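You operate a simulated robot arm through the tools that you are given. There is no shell and no other tool.

Carry out the task below with a simulated robot arm. There is one attempt and no reset: what you move stays moved.

JOB
Start the small cabinet with its light on and the thermostat on 6.
Fine: doors shut, red and green switch on; wait till the display shows 6.

Only the result counts: the job must be done as asked and must still hold three seconds after the hand-in. Knocking over, shifting, dropping, spilling or breaking anything else fails it.

ROBOT AND FRAMES
A 7-joint arm with a two-finger parallel gripper, fixed in place. Base frame: the origin is on the floor under the middle of its stand, x ahead of it, y to its left, z up. Readings come in mm, degrees, newtons and seconds.
With the tool pointing down near the work surface it reaches from about 280 to 740 mm from the base axis. Its first joint turns from -143.0 to 143.0 degrees. Payload 3 kg.
The tool frame sits at the grasp point between the pads (the TCP): z along the fingers, y along the line on which they close. The tips reach 30 mm beyond it. Largest opening 110 mm; finger width 20, thickness 10; the body of the gripper, 48 by 112 mm, starts 55 mm behind the TCP.
Orientation is told as [roll, pitch, yaw] about the base's x, y, z axes, in that order, counted from this pose: with the fingers straight down and closing along the base's y, the tool's x points along the base's -x, its y along +y and its z along -z.

CONTROLS
- The arm moves only by the tool jog_arm. Its argument "increments" is a list of rows, each an object (a shift or turn left out is 0, a gripper value left out holds the last) with "offset": the shift along the base's x, y, z in units of 250 mm (1.0 is 250 mm), a list of three; "rot": the turn, a rotation vector about the base's x, y, z in units of 45 degrees (1.0 is 45 degrees), a list of three; "fingers": the gripper command, from -1 (shut) to 1 (fully open), values between in proportion. In form: [{"offset": [x, y, z], "rot": [ax, ay, az], "fingers": fingers}, ...]. A call has 1 to 20 rows; each row is the pose to reach, as a shift and turn from the pose commanded when the call began. A call with a number of a shift or a turn outside -1 to 1 is refused whole. Each row takes 0.2 s and may step no farther than 50 mm and 8.6 degrees from the row before; otherwise, or with a gripper value out of range, the whole call is refused. Where a pose cannot be reached the arm comes as near as it can. A force on the tool above 40 N (or 10 N above the force at the start of the call, whichever is more), or a blocked arm, ends the call early, and 0.2 s more pass. The fingers move at their own pace (about 153 mm/s each) and stop on an object; they squeeze with about 37 N. The grip force told is the motor's: it shows also when the fingers shut on nothing. Time passes only in rows, and 0.2 s behind the last, so rows that repeat a pose let the fingers close. The reply holds the time, the measured pose of the TCP, the force on the tool along the base axes, the opening and the grip force, in the units named above and with some noise, with the torque about the TCP (base axes, N m) and any sound that the robot's microphone picked up.
- Cameras (640 x 400 px; columns grow to the right, rows downward): "scene" is fixed at [48.8, -500.1, 1204.9]; the picture's right is [0.54, -0.84, 0.00], its down [-0.22, -0.14, -0.96] and it looks along [0.81, 0.52, -0.26] (base axes); focal length 328 px, centre (320, 200). "wrist" rides on the gripper at [72, 17, -103] in the tool frame; the picture's right is [-0.23, 0.97, 0.00], its down [-0.76, -0.18, -0.62] and it looks along [-0.61, -0.14, 0.78] (tool axes); focal length 222 px, centre (320, 200). There is no depth. A picture from a camera that has moved, and an enlarged one, comes with that camera's place and axes in the base frame and with its lens.
- grab_frame(camera): a new picture of that camera. The clock stands still meanwhile.
- slide_trunk(by): moves the trunk up (or, below 0, down) by that many mm; the arm rides with it, the base frame stays. It gives what a move gives, with no picture.
- enlarge(camera, box): a new picture of the part [left, top, right, bottom] of that camera's present view, enlarged. The clock stands still meanwhile.
- job_done(): hands the job in; it is judged then, once.

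Nothing tells you positions but the pictures and the camera data. Unless the task says otherwise, let go and move clear before handing in.

The tools are called after "Call:" as a command line: name --argument value ..., lists and objects as JSON in quotes. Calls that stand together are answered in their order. jog_arm: Moves the arm, as the interface text tells. Its arguments: {"type":"object","properties":{"increments":{"type":"array","items":{"type":"object","properties":{"offset":{"type":"array","items":{"type":"number"}},"rot":{"type":"array","items":{"type":"number"}},"fingers":{"type":"number"}}}}},"required":["increments"]} The other tools are called the same way: slide_trunk (by) moves the trunk up or down; grab_frame (camera) takes a picture; enlarge (camera, box) takes an enlarged picture of a part of a camera's view; job_done () hands the job in.

At the start:

```text
time_s: 0.0
position: [569.2, -63.7, 1184.7]
tool_rot: [0.0, 0.0, 0.2]
ft_force: [0.1, 1.1, 0.1]
ft_torque: [-0.01, 0.0, 0.03]
finger_gap: 110.0
gripper_force: 0.1
trunk travel left (down, up): [-275.0, 215.0]
```

scene: 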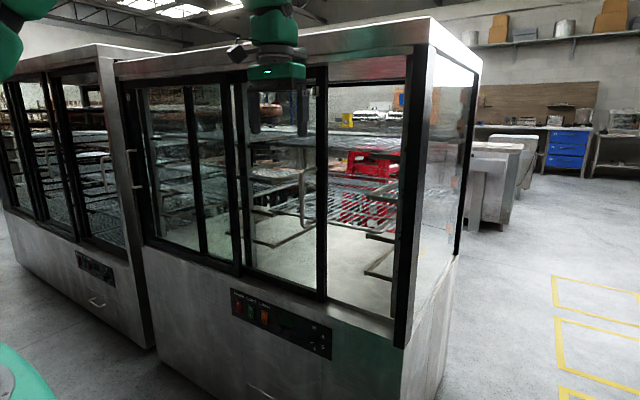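
wrist: 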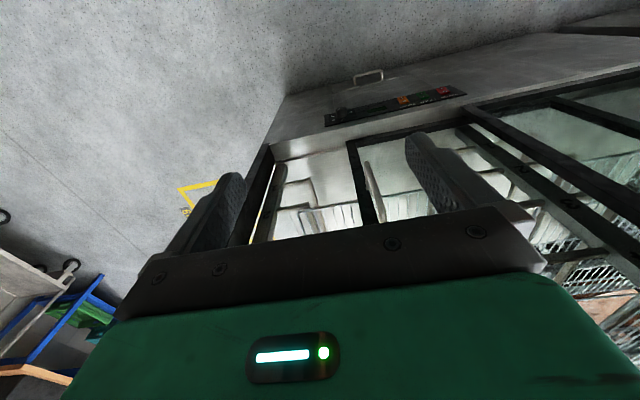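

I see two glass-door cabinets. The smaller one is straight ahead, with a control panel of red, green and orange switches and a display below its doors, and its right-hand door looks slid open. I'll enlarge the views before moving anything.

Call:
enlarge --camera "scene" --box '[220, 280, 340, 365]'

Call:
enlarge --camera "scene" --box '[100, 20, 480, 300]'

Call:
enlarge --camera "scene" --box '[0, 20, 180, 350]'

Call:
enlarge --camera "wrist" --box '[300, 60, 500, 140]'

```text
4.71 times, centred on (280, 322) of scene
camera zoom: at [48.8, -500.1, 1204.9], right [0.54, -0.84, 0.0], down [-0.22, -0.14, -0.96], along [0.81, 0.52, -0.26], focal length 1542 px, centre (508, -376)
```

zoom: 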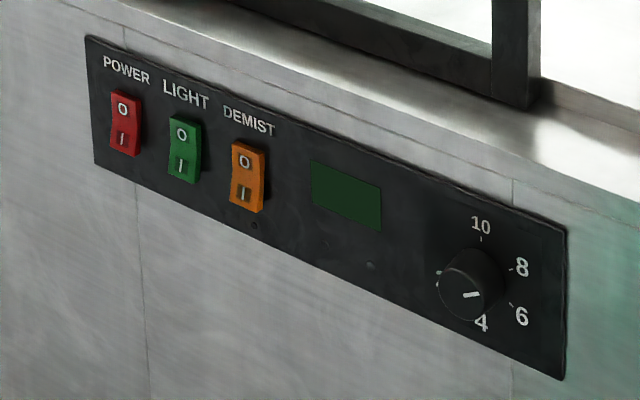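

```text
1.43 times, centred on (290, 160) of scene
camera zoom: at [48.8, -500.1, 1204.9], right [0.54, -0.84, 0.0], down [-0.22, -0.14, -0.96], along [0.81, 0.52, -0.26], focal length 468 px, centre (363, 257)
```

zoom: 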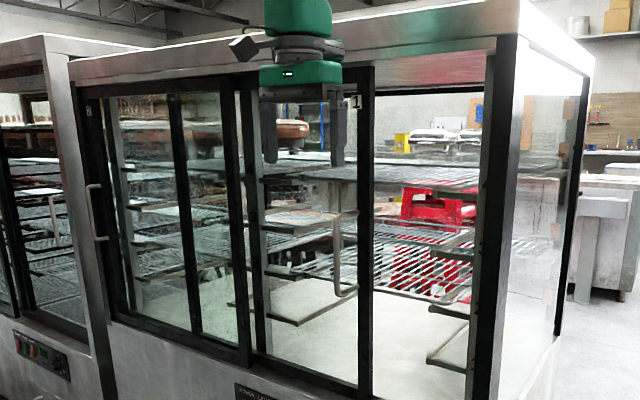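

```text
1.21 times, centred on (90, 185) of scene
camera zoom: at [48.8, -500.1, 1204.9], right [0.54, -0.84, 0.0], down [-0.22, -0.14, -0.96], along [0.81, 0.52, -0.26], focal length 397 px, centre (599, 218)
```

zoom: 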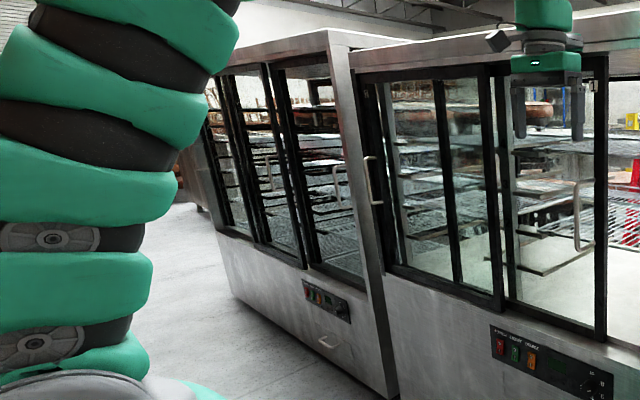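

```text
3.20 times, centred on (400, 100) of wrist
camera zoom: at [496.4, -46.7, 1288.7], right [0.23, 0.97, 0.0], down [0.76, -0.18, 0.62], along [0.61, -0.14, -0.78], focal length 711 px, centre (64, 520)
```

zoom: 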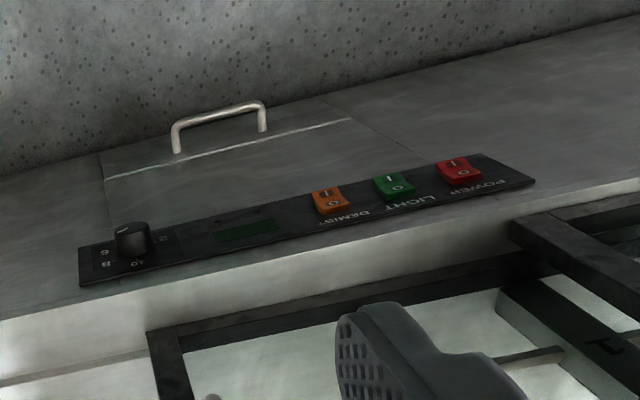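

The near cabinet's front appears to lie at about x=752, with the panel spanning roughly y=331 to -90 and z=500 to 602. Its right door seems to have been slid about 240 mm to the left. I'll look closer at the knob, switches, door edges and handles.

Call:
enlarge --camera "scene" --box '[296, 318, 336, 363]'

Call:
enlarge --camera "scene" --box '[228, 285, 288, 330]'

Call:
enlarge --camera "scene" --box '[180, 60, 340, 320]'

Call:
enlarge --camera "scene" --box '[100, 60, 220, 270]'

Call:
enlarge --camera "scene" --box '[310, 200, 470, 370]'

```text
8.89 times, centred on (316, 340) of scene
camera zoom: at [48.8, -500.1, 1204.9], right [0.54, -0.84, 0.0], down [-0.22, -0.14, -0.96], along [0.81, 0.52, -0.26], focal length 2913 px, centre (356, -1049)
```

zoom: 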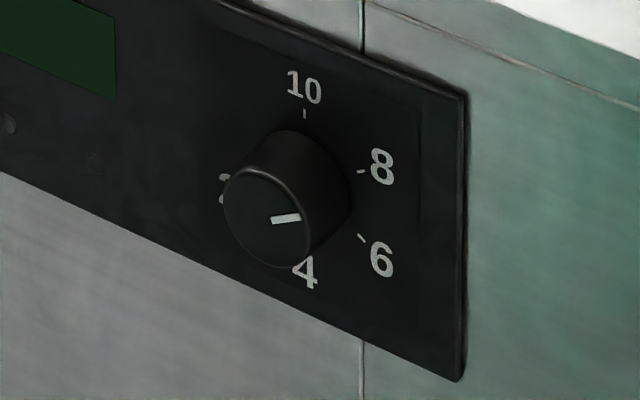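

```text
8.89 times, centred on (258, 308) of scene
camera zoom: at [48.8, -500.1, 1204.9], right [0.54, -0.84, 0.0], down [-0.22, -0.14, -0.96], along [0.81, 0.52, -0.26], focal length 2913 px, centre (871, -756)
```

zoom: 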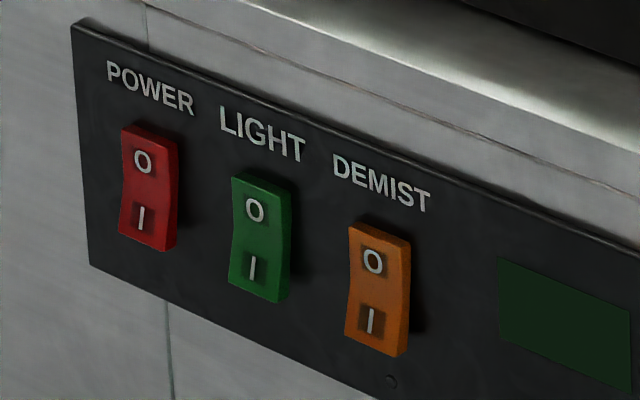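

```text
1.54 times, centred on (260, 190) of scene
camera zoom: at [48.8, -500.1, 1204.9], right [0.54, -0.84, 0.0], down [-0.22, -0.14, -0.96], along [0.81, 0.52, -0.26], focal length 504 px, centre (412, 215)
```

zoom: 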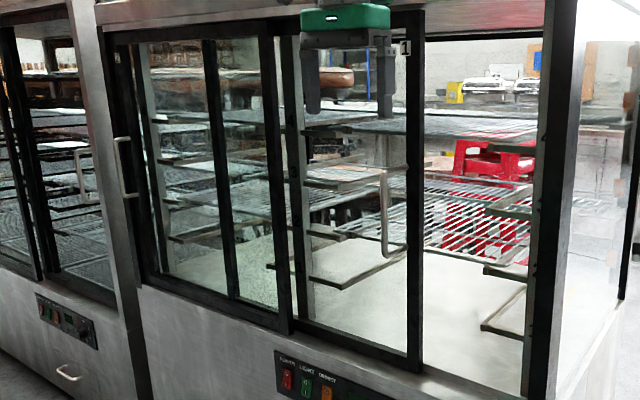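

```text
1.90 times, centred on (160, 165) of scene
camera zoom: at [48.8, -500.1, 1204.9], right [0.54, -0.84, 0.0], down [-0.22, -0.14, -0.96], along [0.81, 0.52, -0.26], focal length 624 px, centre (625, 267)
```

zoom: 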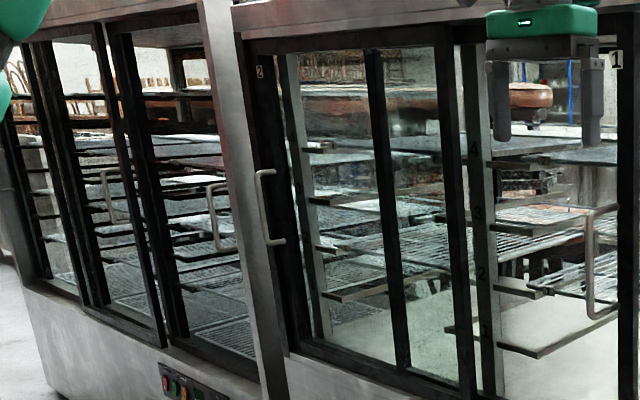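

```text
2.35 times, centred on (390, 285) of scene
camera zoom: at [48.8, -500.1, 1204.9], right [0.54, -0.84, 0.0], down [-0.22, -0.14, -0.96], along [0.81, 0.52, -0.26], focal length 771 px, centre (155, 0)
```

zoom: 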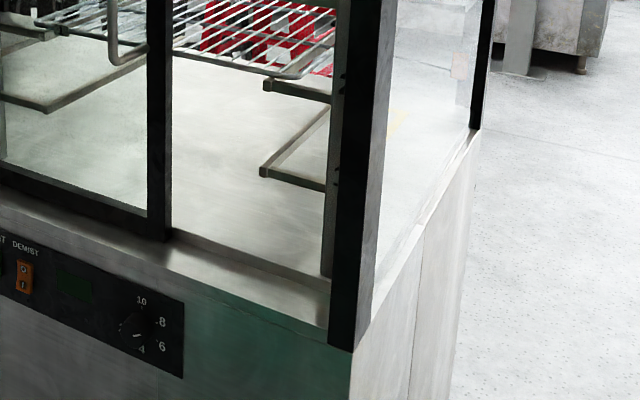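

The knob points at 8, and 6 lies 60° clockwise from it as seen from the front. Red and green both look off, and door 1 on the right is open by about 240 mm. I'll pull back a little and turn the tool to point forward at the cabinet.

Call:
jog_arm --increments '[{"offset": [-0.04, 0, -0.04], "rot": [0, -0.16, 0]}, {"offset": [-0.08, 0, -0.08], "rot": [0, -0.32, 0]}, {"offset": [-0.12, 0, -0.12], "rot": [0, -0.48, 0]}, {"offset": [-0.16, 0, -0.16], "rot": [0, -0.64, 0]}, {"offset": [-0.2, 0, -0.2], "rot": [0, -0.8, 0]}, {"offset": [-0.24, 0, -0.24], "rot": [0, -0.96, 0]}, {"offset": [-0.26, 0, -0.26], "rot": [0, -1.0, 0]}]'

```text
time_s: 1.6
position: [503.1, -63.4, 1120.8]
tool_rot: [-0.1, -45.1, 0.1]
ft_force: [1.0, -0.6, 0.2]
ft_torque: [-0.02, 0.01, -0.03]
finger_gap: 109.9
gripper_force: 0.0
trunk travel left (down, up): [-275.0, 215.0]
```

The arm followed, and the tool is now pitched 45° forward. I'll finish the turn to horizontal.

Call:
jog_arm --increments '[{"offset": [0, 0, -0.06], "rot": [0, -0.16, 0]}, {"offset": [0, 0, -0.12], "rot": [0, -0.32, 0]}, {"offset": [0, 0, -0.18], "rot": [0, -0.48, 0]}, {"offset": [0, 0, -0.24], "rot": [0, -0.64, 0]}, {"offset": [0, 0, -0.3], "rot": [0, -0.8, 0]}, {"offset": [0, 0, -0.36], "rot": [0, -0.96, 0]}, {"offset": [0, 0, -0.4], "rot": [0, -1.0, 0]}]'

Call:
grab_frame --camera "scene"

Call:
grab_frame --camera "wrist"

```text
time_s: 3.2
position: [643.4, -69.3, 1081.2]
tool_rot: [-35.5, -87.5, 36.3]
ft_force: [-0.4, -2.9, 3.5]
ft_torque: [0.06, 0.24, 0.18]
finger_gap: 110.0
gripper_force: 0.0
out of reach, approached as far as the arm can: row 2, 3, 4, 5, 6, 7
trunk travel left (down, up): [-275.0, 215.0]
```

```text
taken
```

scene: 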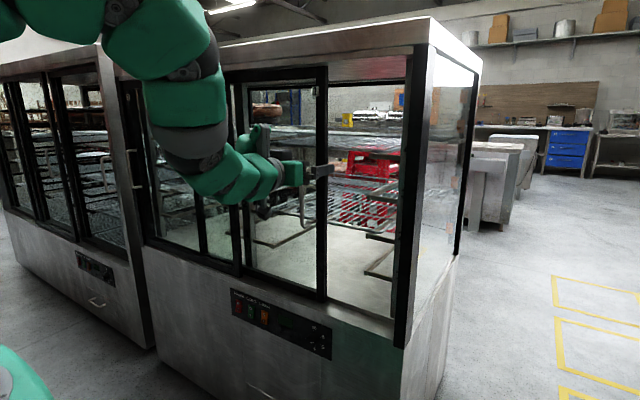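

```text
taken
camera wrist: at [538.1, -56.0, 1010.7], right [-0.01, 0.98, 0.2], down [-0.59, -0.17, 0.79], along [0.8, -0.12, 0.58], focal length 222 px, centre (320, 200)
```

wrist: 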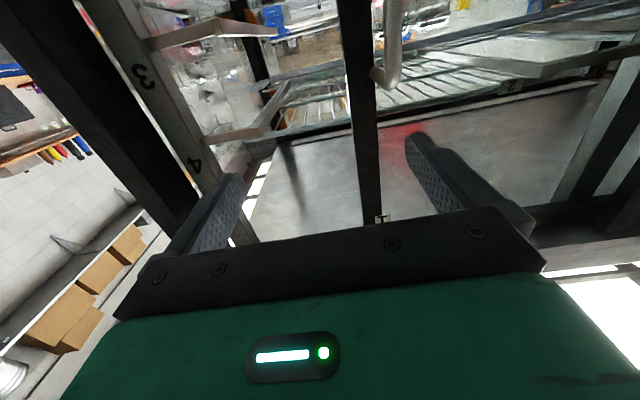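

The tool is now about horizontal and pointing at the cabinet. I place door 1's handle as a vertical bar at roughly x=713, y=-20, z=908 to 1050. I'll lower the trunk so the gripper sits at handle height, then check again.

Call:
slide_trunk --by -100

Call:
grab_frame --camera "wrist"

Call:
grab_frame --camera "scene"

```text
time_s: 4.5
position: [645.9, -68.2, 979.3]
tool_rot: [-24.3, -87.5, 24.9]
ft_force: [0.4, -0.1, 0.3]
ft_torque: [0.0, 0.0, -0.01]
finger_gap: 110.1
gripper_force: 0.0
trunk travel left (down, up): [-175.0, 315.0]
```

```text
taken
camera wrist: at [540.1, -53.7, 910.3], right [0.0, 0.98, 0.21], down [-0.59, -0.17, 0.79], along [0.81, -0.12, 0.58], focal length 222 px, centre (320, 200)
```

wrist: 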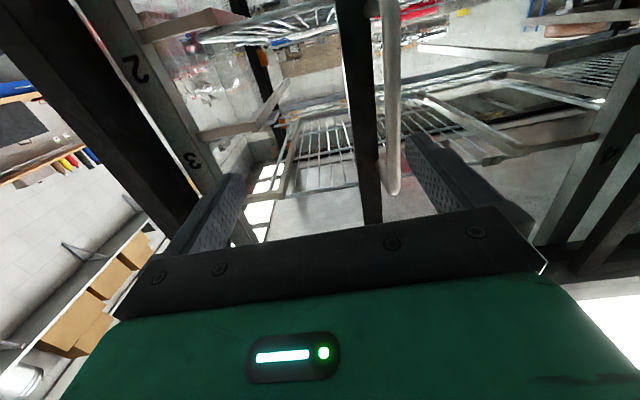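

```text
taken
```

scene: 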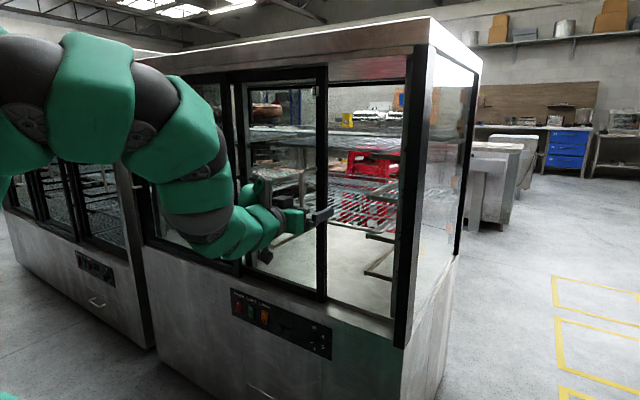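

The handle bar sits at about x=713, y=-15, with its top near z=1040, and the gripper is level with the bar. I'll shift left to line up with it, which also shows where the commanded pose starts from.

Call:
jog_arm --increments '[{"offset": [0, 0.1, 0]}, {"offset": [0, 0.2, 0]}]'

Call:
grab_frame --camera "wrist"

```text
time_s: 5.1
position: [647.9, -41.8, 979.3]
tool_rot: [-23.3, -87.5, 24.0]
ft_force: [0.4, -0.4, 0.8]
ft_torque: [0.0, -0.01, -0.01]
finger_gap: 110.0
gripper_force: 0.0
out of reach, approached as far as the arm can: row 2
trunk travel left (down, up): [-175.0, 315.0]
```

```text
taken
camera wrist: at [542.4, -27.1, 910.6], right [0.0, 0.98, 0.21], down [-0.59, -0.17, 0.79], along [0.81, -0.12, 0.58], focal length 222 px, centre (320, 200)
```

wrist: 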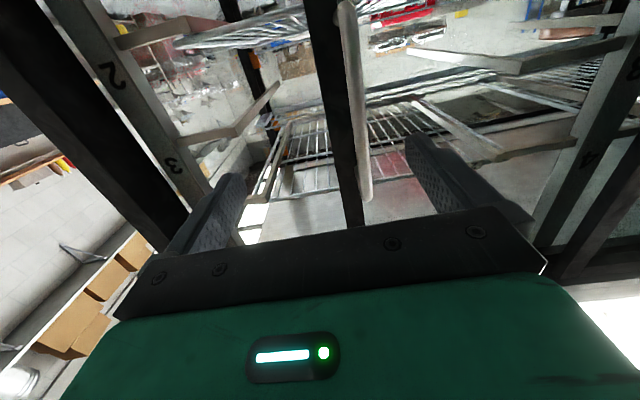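

The arm reached a joint limit at y=-42, but the bar is already between the open fingers. I'll go forward and left together.

Call:
jog_arm --increments '[{"offset": [0.06, 0.02, 0]}, {"offset": [0.12, 0.06, 0]}, {"offset": [0.17, 0.09, 0]}]'

Call:
grab_frame --camera "wrist"

Call:
enlarge --camera "scene" --box '[230, 140, 360, 300]'

```text
time_s: 5.9
position: [691.9, -20.3, 981.0]
tool_rot: [-24.1, -87.6, 24.7]
ft_force: [-0.7, -1.4, 0.2]
ft_torque: [0.0, 0.01, 0.03]
finger_gap: 110.0
gripper_force: 0.2
trunk travel left (down, up): [-175.0, 315.0]
```

```text
taken
camera wrist: at [585.5, -5.1, 911.6], right [0.0, 0.98, 0.21], down [-0.59, -0.17, 0.79], along [0.81, -0.12, 0.58], focal length 222 px, centre (320, 200)
```

wrist: 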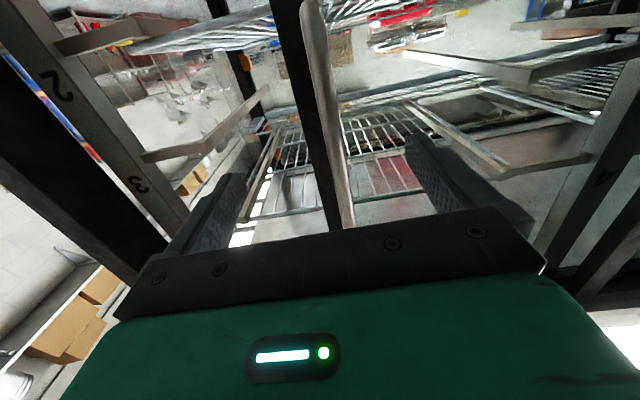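

```text
2.50 times, centred on (295, 220) of scene
camera zoom: at [48.8, -500.1, 1204.9], right [0.54, -0.84, 0.0], down [-0.22, -0.14, -0.96], along [0.81, 0.52, -0.26], focal length 819 px, centre (382, 150)
```

zoom: 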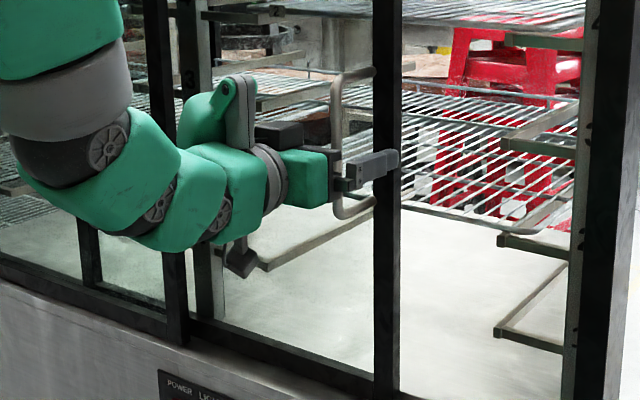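

The bar is between the fingers and clear of the pads. I'll go 15 mm further forward, close loosely around it, and check.

Call:
jog_arm --increments '[{"offset": [0.03, 0.01, 0]}, {"offset": [0.06, 0.02, 0]}, {"offset": [0.06, 0.02, 0], "fingers": -0.5}, {"offset": [0.06, 0.02, 0], "fingers": -0.5}, {"offset": [0.06, 0.02, 0], "fingers": -0.5}]'

Call:
grab_frame --camera "wrist"

Call:
enlarge --camera "scene" --box '[270, 160, 350, 260]'

```text
time_s: 7.1
position: [707.5, -15.6, 979.9]
tool_rot: [-24.2, -87.6, 24.8]
ft_force: [-0.2, 0.9, 0.2]
ft_torque: [0.0, 0.0, 0.02]
finger_gap: 27.9
gripper_force: 0.8
trunk travel left (down, up): [-175.0, 315.0]
```

```text
taken
camera wrist: at [601.0, -0.6, 911.8], right [0.0, 0.98, 0.21], down [-0.59, -0.17, 0.79], along [0.81, -0.12, 0.58], focal length 222 px, centre (320, 200)
```

wrist: 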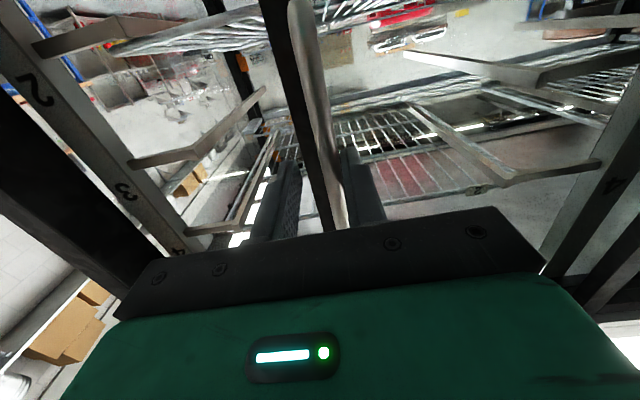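

```text
4.00 times, centred on (310, 210) of scene
camera zoom: at [48.8, -500.1, 1204.9], right [0.54, -0.84, 0.0], down [-0.22, -0.14, -0.96], along [0.81, 0.52, -0.26], focal length 1311 px, centre (360, 160)
```

zoom: 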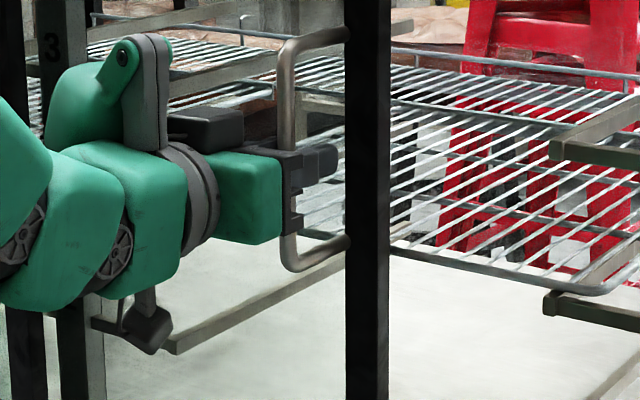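

The handle bar is loosely held between the fingers. Now I'll slide the door to the right (-y) in steps.

Call:
jog_arm --increments '[{"offset": [0, -0.06, 0]}, {"offset": [0, -0.12, 0]}, {"offset": [0, -0.18, 0]}, {"offset": [0, -0.24, 0]}, {"offset": [0, -0.3, 0]}]'

Call:
grab_frame --camera "scene"

```text
time_s: 8.3
position: [707.6, -90.1, 983.6]
tool_rot: [-26.2, -87.7, 26.7]
ft_force: [1.0, -0.2, 0.1]
ft_torque: [-0.04, -0.01, 0.01]
finger_gap: 27.3
gripper_force: 0.0
trunk travel left (down, up): [-175.0, 315.0]
```

```text
taken
```

scene: 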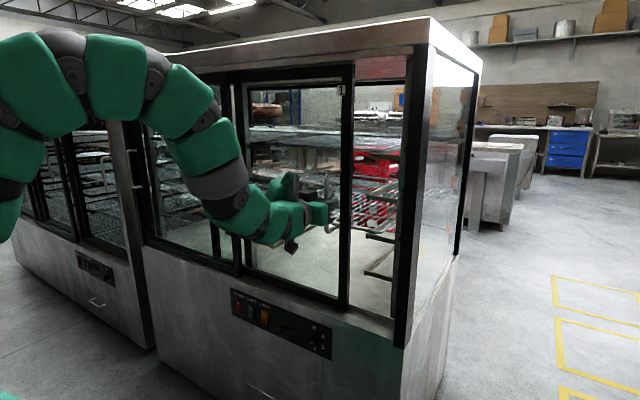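

The door is sliding easily with the gripper. I'll keep going.

Call:
jog_arm --increments '[{"offset": [0, -0.07, 0]}, {"offset": [0, -0.14, 0]}, {"offset": [0, -0.21, 0]}, {"offset": [0, -0.28, 0]}, {"offset": [0, -0.35, 0]}, {"offset": [0, -0.4, 0]}]'

Call:
grab_frame --camera "scene"

Call:
grab_frame --camera "wrist"

```text
time_s: 9.7
position: [707.7, -189.9, 978.1]
tool_rot: [-23.9, -87.7, 24.5]
ft_force: [-0.8, -0.4, -0.1]
ft_torque: [0.03, -0.01, 0.0]
finger_gap: 27.5
gripper_force: 0.0
trunk travel left (down, up): [-175.0, 315.0]
```

```text
taken
```

scene: 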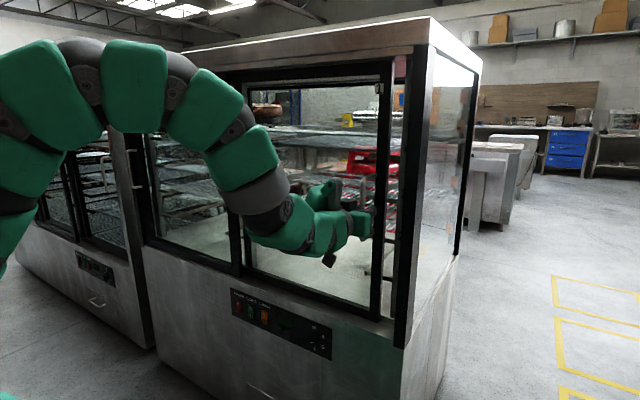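

```text
taken
camera wrist: at [601.0, -175.6, 909.7], right [0.0, 0.98, 0.21], down [-0.59, -0.17, 0.79], along [0.81, -0.12, 0.58], focal length 222 px, centre (320, 200)
```

wrist: 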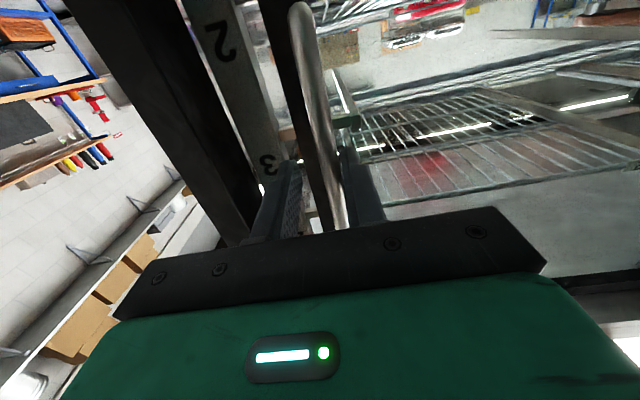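

About 40 to 60 mm of opening remains. I'll back off a few millimetres in x to clear the post and keep pushing in smaller steps.

Call:
jog_arm --increments '[{"offset": [-0.03, 0, 0]}, {"offset": [-0.03, -0.04, 0]}, {"offset": [-0.03, -0.08, 0]}, {"offset": [-0.03, -0.12, 0]}, {"offset": [-0.03, -0.16, 0]}]'

Call:
enlarge --camera "scene" --box '[300, 40, 480, 360]'

Call:
grab_frame --camera "wrist"

```text
time_s: 10.9
position: [698.5, -230.8, 978.5]
tool_rot: [-23.4, -87.5, 24.0]
ft_force: [-0.4, 0.7, -0.2]
ft_torque: [0.02, 0.0, 0.01]
finger_gap: 27.5
gripper_force: 0.1
trunk travel left (down, up): [-175.0, 315.0]
```

```text
1.25 times, centred on (390, 200) of scene
camera zoom: at [48.8, -500.1, 1204.9], right [0.54, -0.84, 0.0], down [-0.22, -0.14, -0.96], along [0.81, 0.52, -0.26], focal length 410 px, centre (232, 200)
```

zoom: 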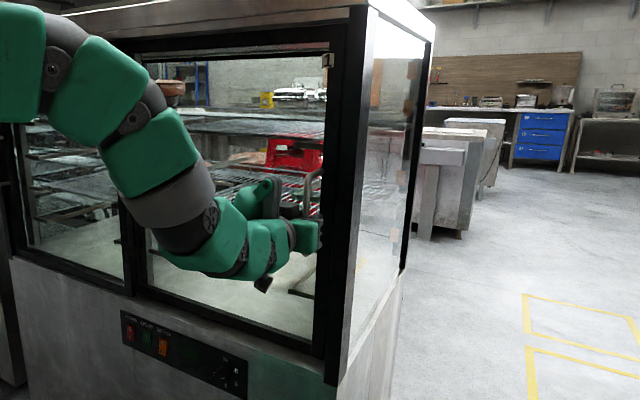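

```text
taken
camera wrist: at [592.4, -216.6, 910.1], right [0.0, 0.98, 0.21], down [-0.59, -0.17, 0.79], along [0.81, -0.12, 0.58], focal length 222 px, centre (320, 200)
```

wrist: 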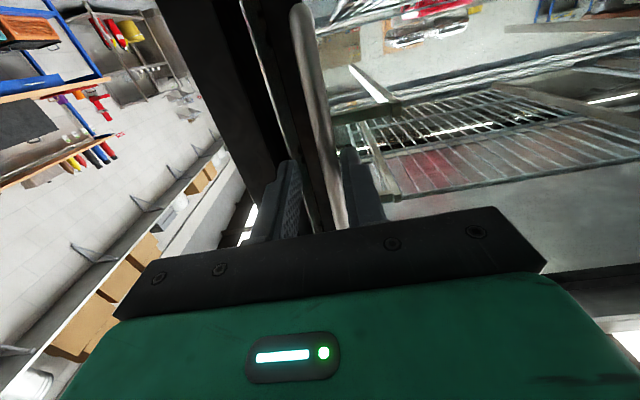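

Only a thin gap remains between the door stile and the post. I'll push on in 4 to 5 mm steps until contact force appears.

Call:
jog_arm --increments '[{"offset": [0, -0.02, 0]}, {"offset": [0, -0.04, 0]}, {"offset": [0, -0.06, 0]}, {"offset": [0, -0.08, 0]}]'

Call:
enlarge --camera "scene" --box '[350, 40, 450, 200]'

Call:
grab_frame --camera "wrist"

```text
time_s: 11.9
position: [699.1, -250.2, 982.5]
tool_rot: [-27.4, -87.5, 28.2]
ft_force: [-1.3, 8.4, 2.9]
ft_torque: [0.11, -0.06, 0.22]
finger_gap: 31.3
gripper_force: 3.9
trunk travel left (down, up): [-175.0, 315.0]
```

```text
2.50 times, centred on (400, 120) of scene
camera zoom: at [48.8, -500.1, 1204.9], right [0.54, -0.84, 0.0], down [-0.22, -0.14, -0.96], along [0.81, 0.52, -0.26], focal length 819 px, centre (120, 400)
```

zoom: 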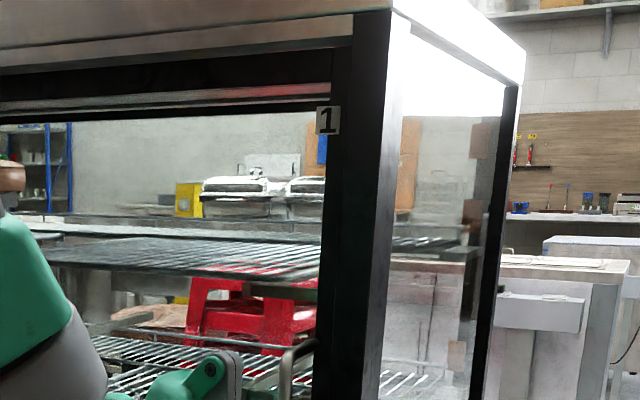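

```text
taken
camera wrist: at [593.2, -235.3, 913.2], right [0.0, 0.98, 0.21], down [-0.59, -0.17, 0.79], along [0.81, -0.12, 0.58], focal length 222 px, centre (320, 200)
```

wrist: 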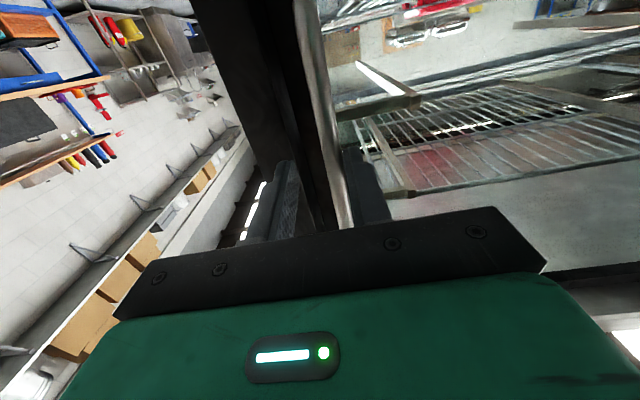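

I now feel 8 N of contact and the pushing finger is being spread, so the door seems to be at its end stop. I'll push slightly more to make sure it is seated.

Call:
jog_arm --increments '[{"offset": [0, -0.02, 0]}, {"offset": [0, -0.04, 0]}, {"offset": [0, -0.06, 0]}, {"offset": [0, -0.06, 0]}]'

Call:
enlarge --camera "scene" --box '[350, 40, 450, 200]'

```text
time_s: 12.7
position: [700.1, -255.6, 981.6]
tool_rot: [-31.1, -87.3, 32.8]
ft_force: [-9.5, 29.5, 0.4]
ft_torque: [0.34, 0.35, 0.91]
finger_gap: 42.0
gripper_force: 14.7
trunk travel left (down, up): [-175.0, 315.0]
stopped in row 3: the force on the tool passed its limit at 43 N (the readings are from after the stop); the commanded pose is now the measured one
```

```text
2.50 times, centred on (400, 120) of scene
camera zoom: at [48.8, -500.1, 1204.9], right [0.54, -0.84, 0.0], down [-0.22, -0.14, -0.96], along [0.81, 0.52, -0.26], focal length 819 px, centre (120, 400)
```

zoom: 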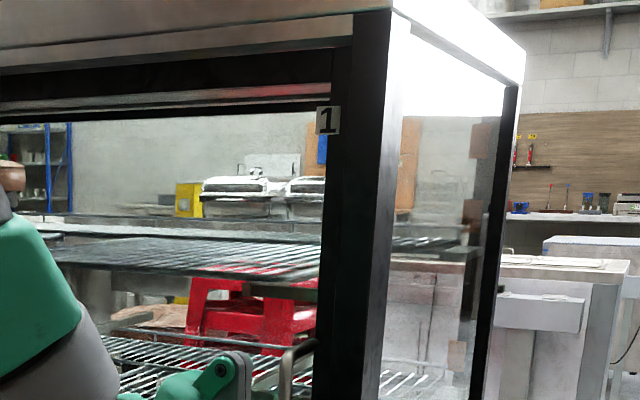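

Door 1 is now hard against its stop, at 43 N. I'll relieve the push, open the fingers a little, and withdraw straight back from the handle.

Call:
jog_arm --increments '[{"offset": [0, 0.03, 0], "fingers": -0.3}, {"offset": [0, 0.04, 0], "fingers": -0.1}, {"offset": [0, 0.04, 0], "fingers": -0.1}, {"offset": [-0.06, 0.04, 0], "fingers": -0.1}, {"offset": [-0.12, 0.04, 0], "fingers": -0.1}, {"offset": [-0.18, 0.04, 0], "fingers": -0.1}]'

Call:
grab_frame --camera "wrist"

Call:
grab_frame --camera "scene"

```text
time_s: 14.1
position: [653.9, -250.8, 982.1]
tool_rot: [-26.5, -87.6, 27.7]
ft_force: [0.7, -0.5, -0.5]
ft_torque: [0.02, 0.0, 0.0]
finger_gap: 49.2
gripper_force: 0.1
trunk travel left (down, up): [-175.0, 315.0]
```

```text
taken
camera wrist: at [548.4, -237.6, 913.3], right [-0.01, 0.98, 0.21], down [-0.59, -0.17, 0.79], along [0.81, -0.11, 0.58], focal length 222 px, centre (320, 200)
```

wrist: 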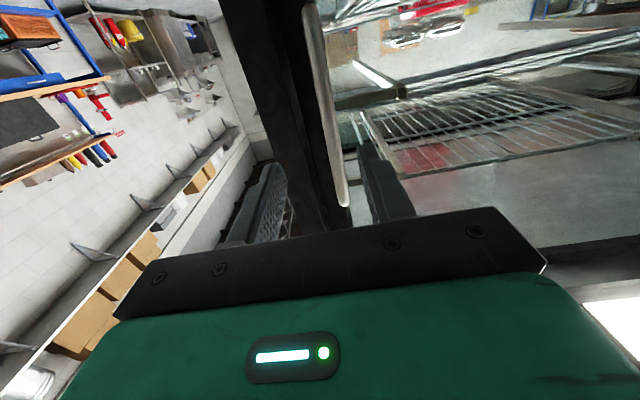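

```text
taken
```

scene: 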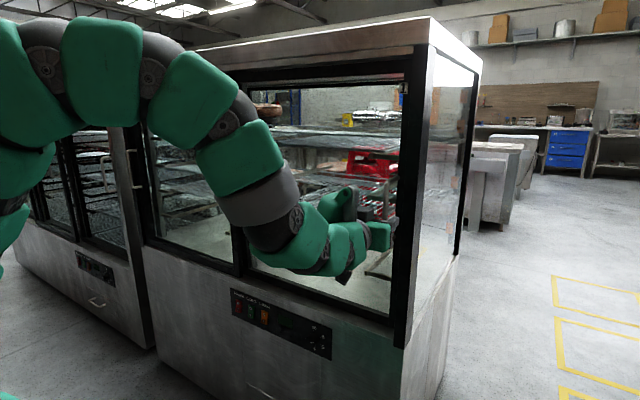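

The gripper is clear of the handle and door 1 stays shut. I put the knob at about (740, -28, 545) and the "I" halves of red and green near y=284 and y=228, z=534. I'll lower the trunk fully and move sideways toward the panel.

Call:
slide_trunk --by -175

Call:
jog_arm --increments '[{"offset": [0.04, 0.12, 0]}, {"offset": [0.08, 0.24, 0]}, {"offset": [0.1, 0.36, 0]}, {"offset": [0.1, 0.48, 0]}, {"offset": [0.1, 0.6, 0]}, {"offset": [0.1, 0.72, 0]}, {"offset": [0.1, 0.84, 0]}, {"offset": [0.1, 0.89, 0]}]'

Call:
grab_frame --camera "scene"

Call:
grab_frame --camera "wrist"

```text
time_s: 16.1
position: [654.7, -251.9, 807.0]
tool_rot: [-26.8, -87.5, 27.9]
ft_force: [-0.6, 0.1, -0.1]
ft_torque: [-0.02, 0.01, -0.01]
finger_gap: 49.6
gripper_force: 0.1
trunk travel left (down, up): [0.0, 490.0]
```

```text
time_s: 17.9
position: [678.9, -28.9, 805.9]
tool_rot: [-27.3, -87.7, 28.3]
ft_force: [-0.3, 0.3, -0.3]
ft_torque: [-0.01, -0.03, 0.01]
finger_gap: 49.4
gripper_force: 0.2
trunk travel left (down, up): [0.0, 490.0]
```

```text
taken
```

scene: 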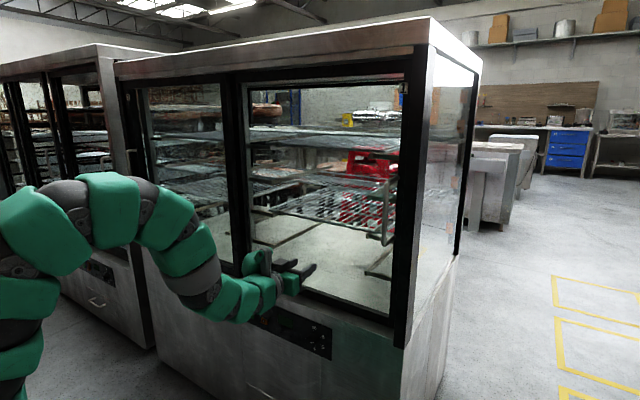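

```text
taken
camera wrist: at [572.9, -14.8, 738.0], right [-0.01, 0.98, 0.21], down [-0.59, -0.17, 0.79], along [0.81, -0.12, 0.58], focal length 222 px, centre (320, 200)
```

wrist: 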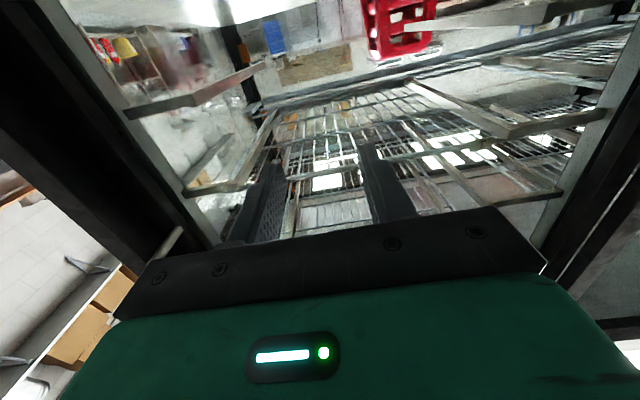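

The gripper is in front of the cabinet above the knob. I'll move straight down toward panel height and see how far the horizontal pose carries.

Call:
jog_arm --increments '[{"offset": [0, 0, -0.12]}, {"offset": [0, 0, -0.24]}, {"offset": [0, 0, -0.36]}, {"offset": [0, 0, -0.48]}, {"offset": [0, 0, -0.6]}]'

Call:
grab_frame --camera "wrist"

Call:
grab_frame --camera "scene"

```text
time_s: 19.1
position: [678.0, -26.1, 657.6]
tool_rot: [-26.7, -87.6, 27.8]
ft_force: [-0.4, 1.1, -0.1]
ft_torque: [0.01, 0.0, 0.02]
finger_gap: 49.5
gripper_force: 0.1
trunk travel left (down, up): [0.0, 490.0]
```

```text
taken
camera wrist: at [571.5, -12.9, 588.8], right [-0.01, 0.98, 0.21], down [-0.59, -0.17, 0.79], along [0.81, -0.12, 0.58], focal length 222 px, centre (320, 200)
```

wrist: 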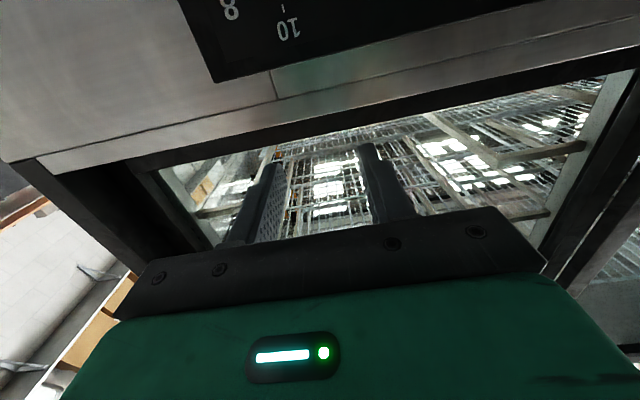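

```text
taken
```

scene: 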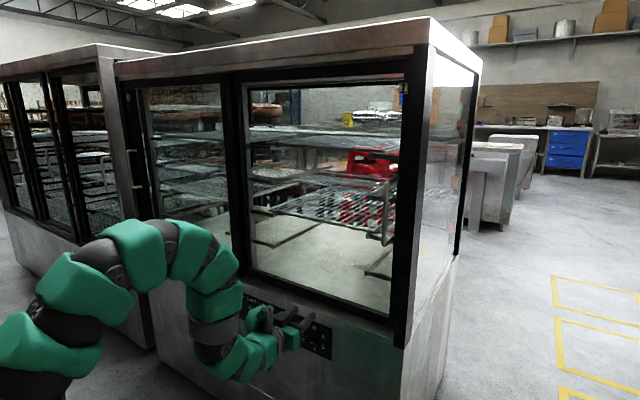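

The arm reaches this low, and the panel with "8" and "10" (upside down) comes into the wrist view. I'll continue down to knob height.

Call:
jog_arm --increments '[{"offset": [0, 0, -0.12]}, {"offset": [0, 0, -0.24]}, {"offset": [0, 0, -0.36]}, {"offset": [0, 0, -0.42]}]'

Call:
grab_frame --camera "wrist"

Call:
enlarge --camera "scene" --box '[220, 270, 350, 370]'

```text
time_s: 20.1
position: [680.2, -26.1, 551.5]
tool_rot: [-27.3, -87.6, 28.3]
ft_force: [-0.1, 0.3, 0.6]
ft_torque: [0.01, 0.02, 0.0]
finger_gap: 49.5
gripper_force: 0.1
trunk travel left (down, up): [0.0, 490.0]
```

```text
taken
camera wrist: at [573.8, -13.4, 482.6], right [-0.01, 0.98, 0.21], down [-0.59, -0.17, 0.79], along [0.81, -0.11, 0.58], focal length 222 px, centre (320, 200)
```

wrist: 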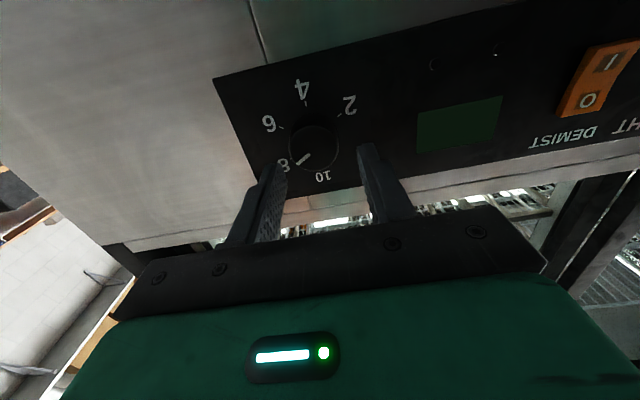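

```text
4.00 times, centred on (285, 320) of scene
camera zoom: at [48.8, -500.1, 1204.9], right [0.54, -0.84, 0.0], down [-0.22, -0.14, -0.96], along [0.81, 0.52, -0.26], focal length 1311 px, centre (460, -280)
```

zoom: 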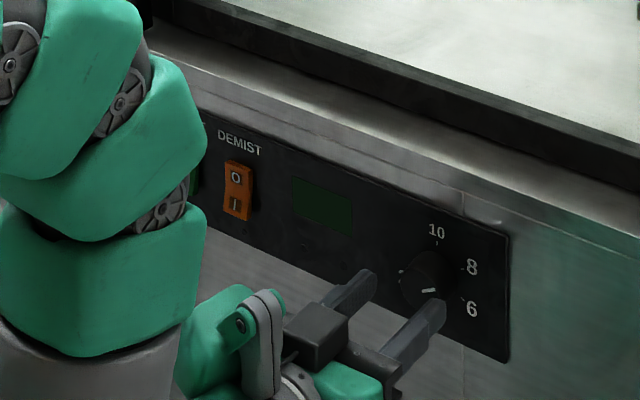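

The wrist view now shows the dial well, with the pointer between the 8 and the 10 side. I'll enlarge it to measure.

Call:
enlarge --camera "wrist" --box '[210, 60, 410, 230]'

Call:
enlarge --camera "scene" --box '[296, 318, 346, 363]'

```text
2.35 times, centred on (310, 145) of wrist
camera zoom: at [573.8, -13.4, 482.6], right [-0.01, 0.98, 0.21], down [-0.59, -0.17, 0.79], along [0.81, -0.11, 0.58], focal length 523 px, centre (344, 329)
```

zoom: 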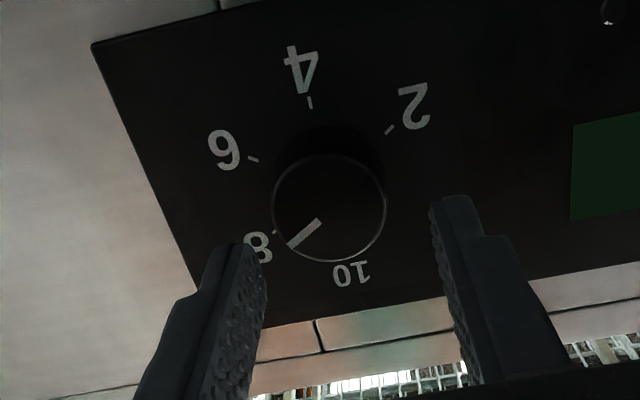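

```text
8.89 times, centred on (321, 340) of scene
camera zoom: at [48.8, -500.1, 1204.9], right [0.54, -0.84, 0.0], down [-0.22, -0.14, -0.96], along [0.81, 0.52, -0.26], focal length 2913 px, centre (311, -1049)
```

zoom: 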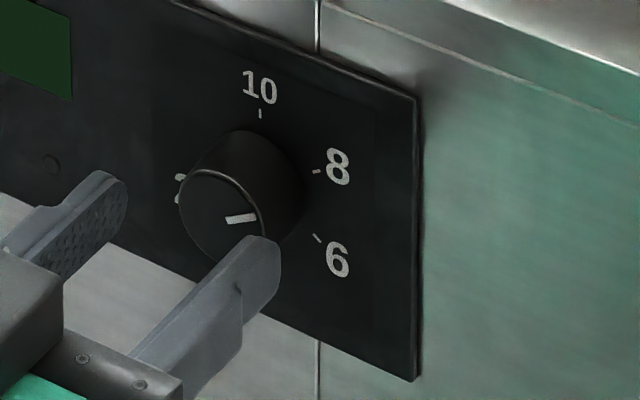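

The knob face centre is at about (727, -29, 546), with a diameter near 35 mm, and the pointer is exactly on 8. I'll align with it, open a bit wider and advance around the knob.

Call:
jog_arm --increments '[{"offset": [0, -0.012, -0.019], "fingers": 0.1}, {"offset": [0.04, -0.012, -0.019], "fingers": 0.1}, {"offset": [0.08, -0.012, -0.019], "fingers": 0.1}, {"offset": [0.11, -0.012, -0.019], "fingers": 0.1}, {"offset": [0.14, -0.012, -0.019], "fingers": 0.1}]'

Call:
enlarge --camera "wrist" --box '[210, 60, 410, 230]'

Call:
enlarge --camera "scene" --box '[296, 318, 346, 363]'

```text
time_s: 21.3
position: [713.9, -31.0, 548.2]
tool_rot: [-28.0, -87.7, 28.8]
ft_force: [0.4, 0.2, -0.4]
ft_torque: [0.0, 0.02, 0.0]
finger_gap: 60.5
gripper_force: 0.1
trunk travel left (down, up): [0.0, 490.0]
```

```text
2.35 times, centred on (310, 145) of wrist
camera zoom: at [608.5, -16.6, 478.5], right [-0.01, 0.98, 0.21], down [-0.59, -0.17, 0.79], along [0.81, -0.11, 0.58], focal length 523 px, centre (344, 329)
```

zoom: 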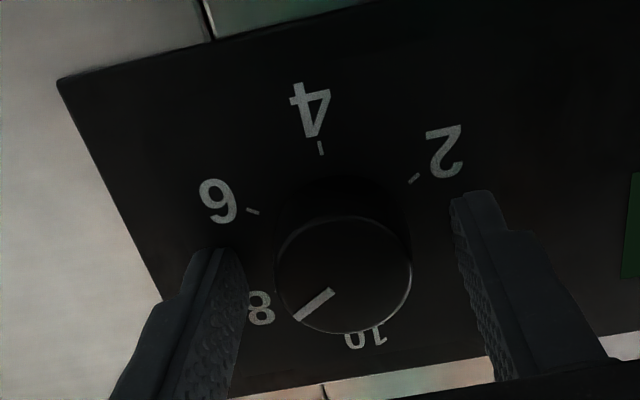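

```text
8.89 times, centred on (321, 340) of scene
camera zoom: at [48.8, -500.1, 1204.9], right [0.54, -0.84, 0.0], down [-0.22, -0.14, -0.96], along [0.81, 0.52, -0.26], focal length 2913 px, centre (311, -1049)
```

zoom: 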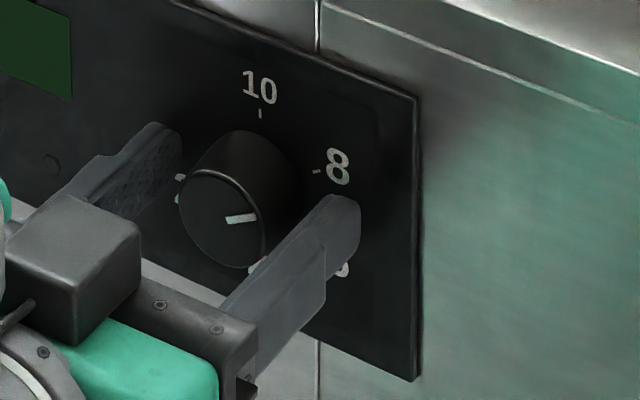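

The fingers straddle the knob and are roughly centred. I'll shift 2 mm left and close on it.

Call:
jog_arm --increments '[{"offset": [0.008, 0.008, -0.004], "fingers": 0.1}, {"offset": [0.008, 0.008, -0.004], "fingers": -0.2}, {"offset": [0.008, 0.008, -0.004], "fingers": -0.4}, {"offset": [0.008, 0.008, -0.004], "fingers": -1}, {"offset": [0.008, 0.008, -0.004], "fingers": -1}]'

Call:
enlarge --camera "wrist" --box '[210, 60, 410, 230]'

```text
time_s: 22.5
position: [716.2, -29.8, 546.3]
tool_rot: [-26.6, -87.5, 27.5]
ft_force: [-23.6, -0.3, 3.7]
ft_torque: [0.04, -1.31, -0.37]
finger_gap: 37.1
gripper_force: 45.3
trunk travel left (down, up): [0.0, 490.0]
stopped in row 5: the force on the tool passed its limit at 40 N (the readings are from after the stop); the commanded pose is now the measured one
```

```text
2.35 times, centred on (310, 145) of wrist
camera zoom: at [609.0, -16.3, 477.4], right [-0.01, 0.98, 0.21], down [-0.59, -0.17, 0.79], along [0.81, -0.12, 0.58], focal length 523 px, centre (344, 329)
```

zoom: 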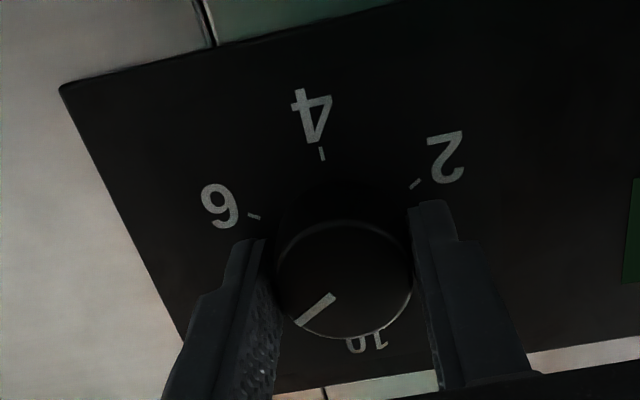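

The grip closed on the knob at 37 mm, but 24 N is pushing the tool back in x, so the tips are probably touching the panel. I'll open, back off about 5 mm and grip again.

Call:
jog_arm --increments '[{"offset": [0, 0, 0], "fingers": -0.15}, {"offset": [-0.012, 0, 0], "fingers": -0.1}, {"offset": [-0.024, 0.002, 0], "fingers": -0.1}, {"offset": [-0.024, 0.002, 0], "fingers": -0.1}]'

```text
time_s: 23.5
position: [711.6, -29.0, 543.3]
tool_rot: [-25.7, -87.5, 26.6]
ft_force: [0.4, -0.1, 0.3]
ft_torque: [0.01, 0.02, -0.01]
finger_gap: 49.3
gripper_force: 0.1
trunk travel left (down, up): [0.0, 490.0]
```

Call:
enlarge --camera "wrist" --box '[210, 60, 410, 230]'

Call:
enlarge --camera "scene" --box '[296, 318, 346, 363]'

```text
2.35 times, centred on (310, 145) of wrist
camera zoom: at [604.3, -15.5, 475.3], right [-0.01, 0.98, 0.21], down [-0.59, -0.17, 0.79], along [0.81, -0.12, 0.58], focal length 523 px, centre (344, 329)
```

zoom: 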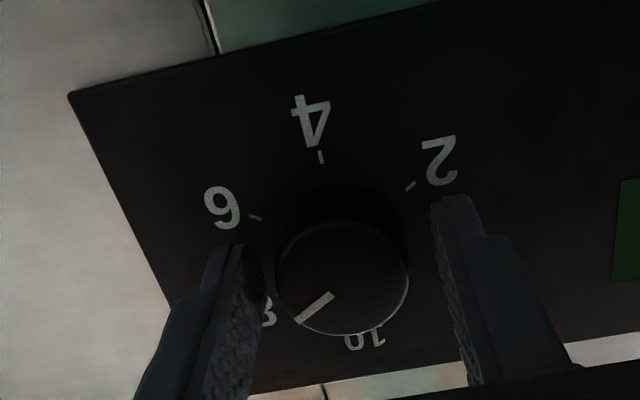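

```text
8.89 times, centred on (321, 340) of scene
camera zoom: at [48.8, -500.1, 1204.9], right [0.54, -0.84, 0.0], down [-0.22, -0.14, -0.96], along [0.81, 0.52, -0.26], focal length 2913 px, centre (311, -1049)
```

zoom: 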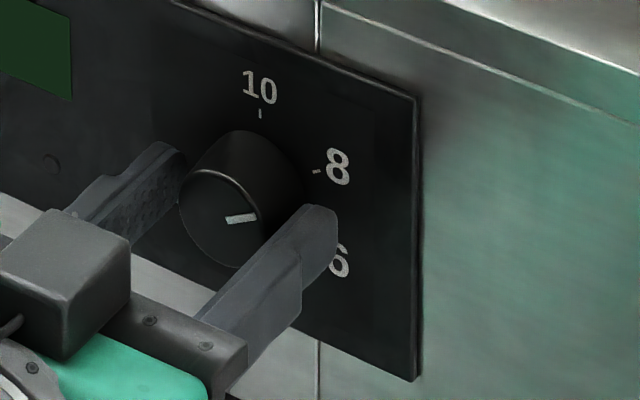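

The fingers now sit about 4 mm below the knob axis. I'll raise them and grip again at this shallower depth.

Call:
jog_arm --increments '[{"offset": [0, 0, 0.016], "fingers": -0.1}, {"offset": [0, 0, 0.016], "fingers": -0.3}, {"offset": [0, 0, 0.016], "fingers": -0.36}, {"offset": [0, 0, 0.016], "fingers": -0.45}, {"offset": [0, 0, 0.016], "fingers": -0.6}]'

Call:
enlarge --camera "scene" --box '[296, 318, 346, 363]'

```text
time_s: 24.7
position: [710.3, -30.5, 548.8]
tool_rot: [-25.2, -87.5, 26.2]
ft_force: [-1.5, -6.4, -0.6]
ft_torque: [-0.03, -0.05, -0.34]
finger_gap: 36.6
gripper_force: 44.8
trunk travel left (down, up): [0.0, 490.0]
```

```text
8.89 times, centred on (321, 340) of scene
camera zoom: at [48.8, -500.1, 1204.9], right [0.54, -0.84, 0.0], down [-0.22, -0.14, -0.96], along [0.81, 0.52, -0.26], focal length 2913 px, centre (311, -1049)
```

zoom: 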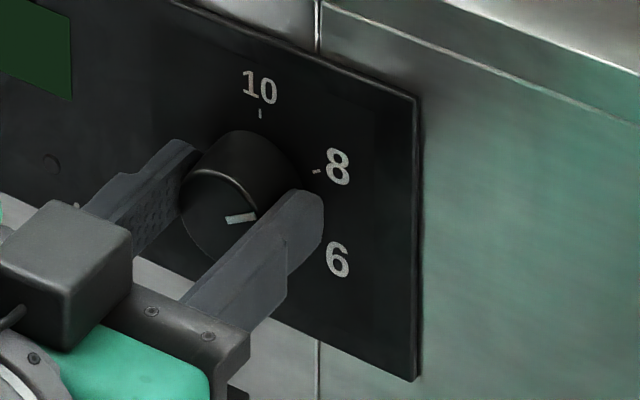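

The knob is gripped now with hardly any side force. I'll turn it clockwise, +x rotation, by 30° and check.

Call:
jog_arm --increments '[{"rot": [0.13, 0, 0]}, {"rot": [0.26, 0, 0]}, {"rot": [0.39, 0, 0]}, {"rot": [0.52, 0, 0]}, {"rot": [0.667, 0, 0]}]'

Call:
enlarge --camera "scene" --box '[296, 318, 346, 363]'

Call:
enlarge --camera "wrist" --box '[210, 60, 410, 230]'

```text
time_s: 25.9
position: [710.9, -31.3, 546.5]
tool_rot: [86.5, -60.9, -85.2]
ft_force: [-8.3, -28.5, -24.0]
ft_torque: [-0.1, 0.93, -0.88]
finger_gap: 36.8
gripper_force: 44.6
trunk travel left (down, up): [0.0, 490.0]
```

```text
8.89 times, centred on (321, 340) of scene
camera zoom: at [48.8, -500.1, 1204.9], right [0.54, -0.84, 0.0], down [-0.22, -0.14, -0.96], along [0.81, 0.52, -0.26], focal length 2913 px, centre (311, -1049)
```

zoom: 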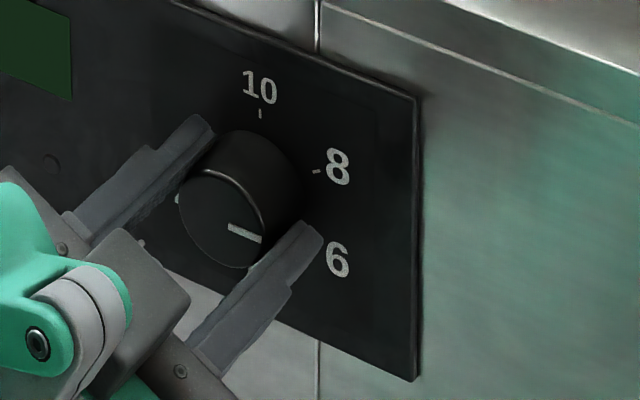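

```text
2.35 times, centred on (310, 145) of wrist
camera zoom: at [604.2, 15.6, 495.6], right [0.0, 0.74, 0.67], down [-0.59, -0.54, 0.6], along [0.81, -0.4, 0.44], focal length 523 px, centre (344, 329)
```

zoom: 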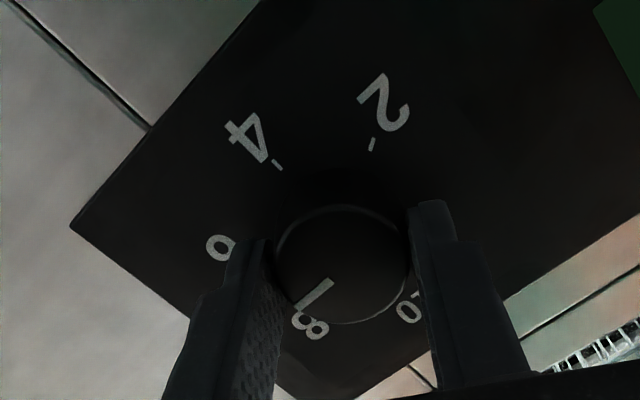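

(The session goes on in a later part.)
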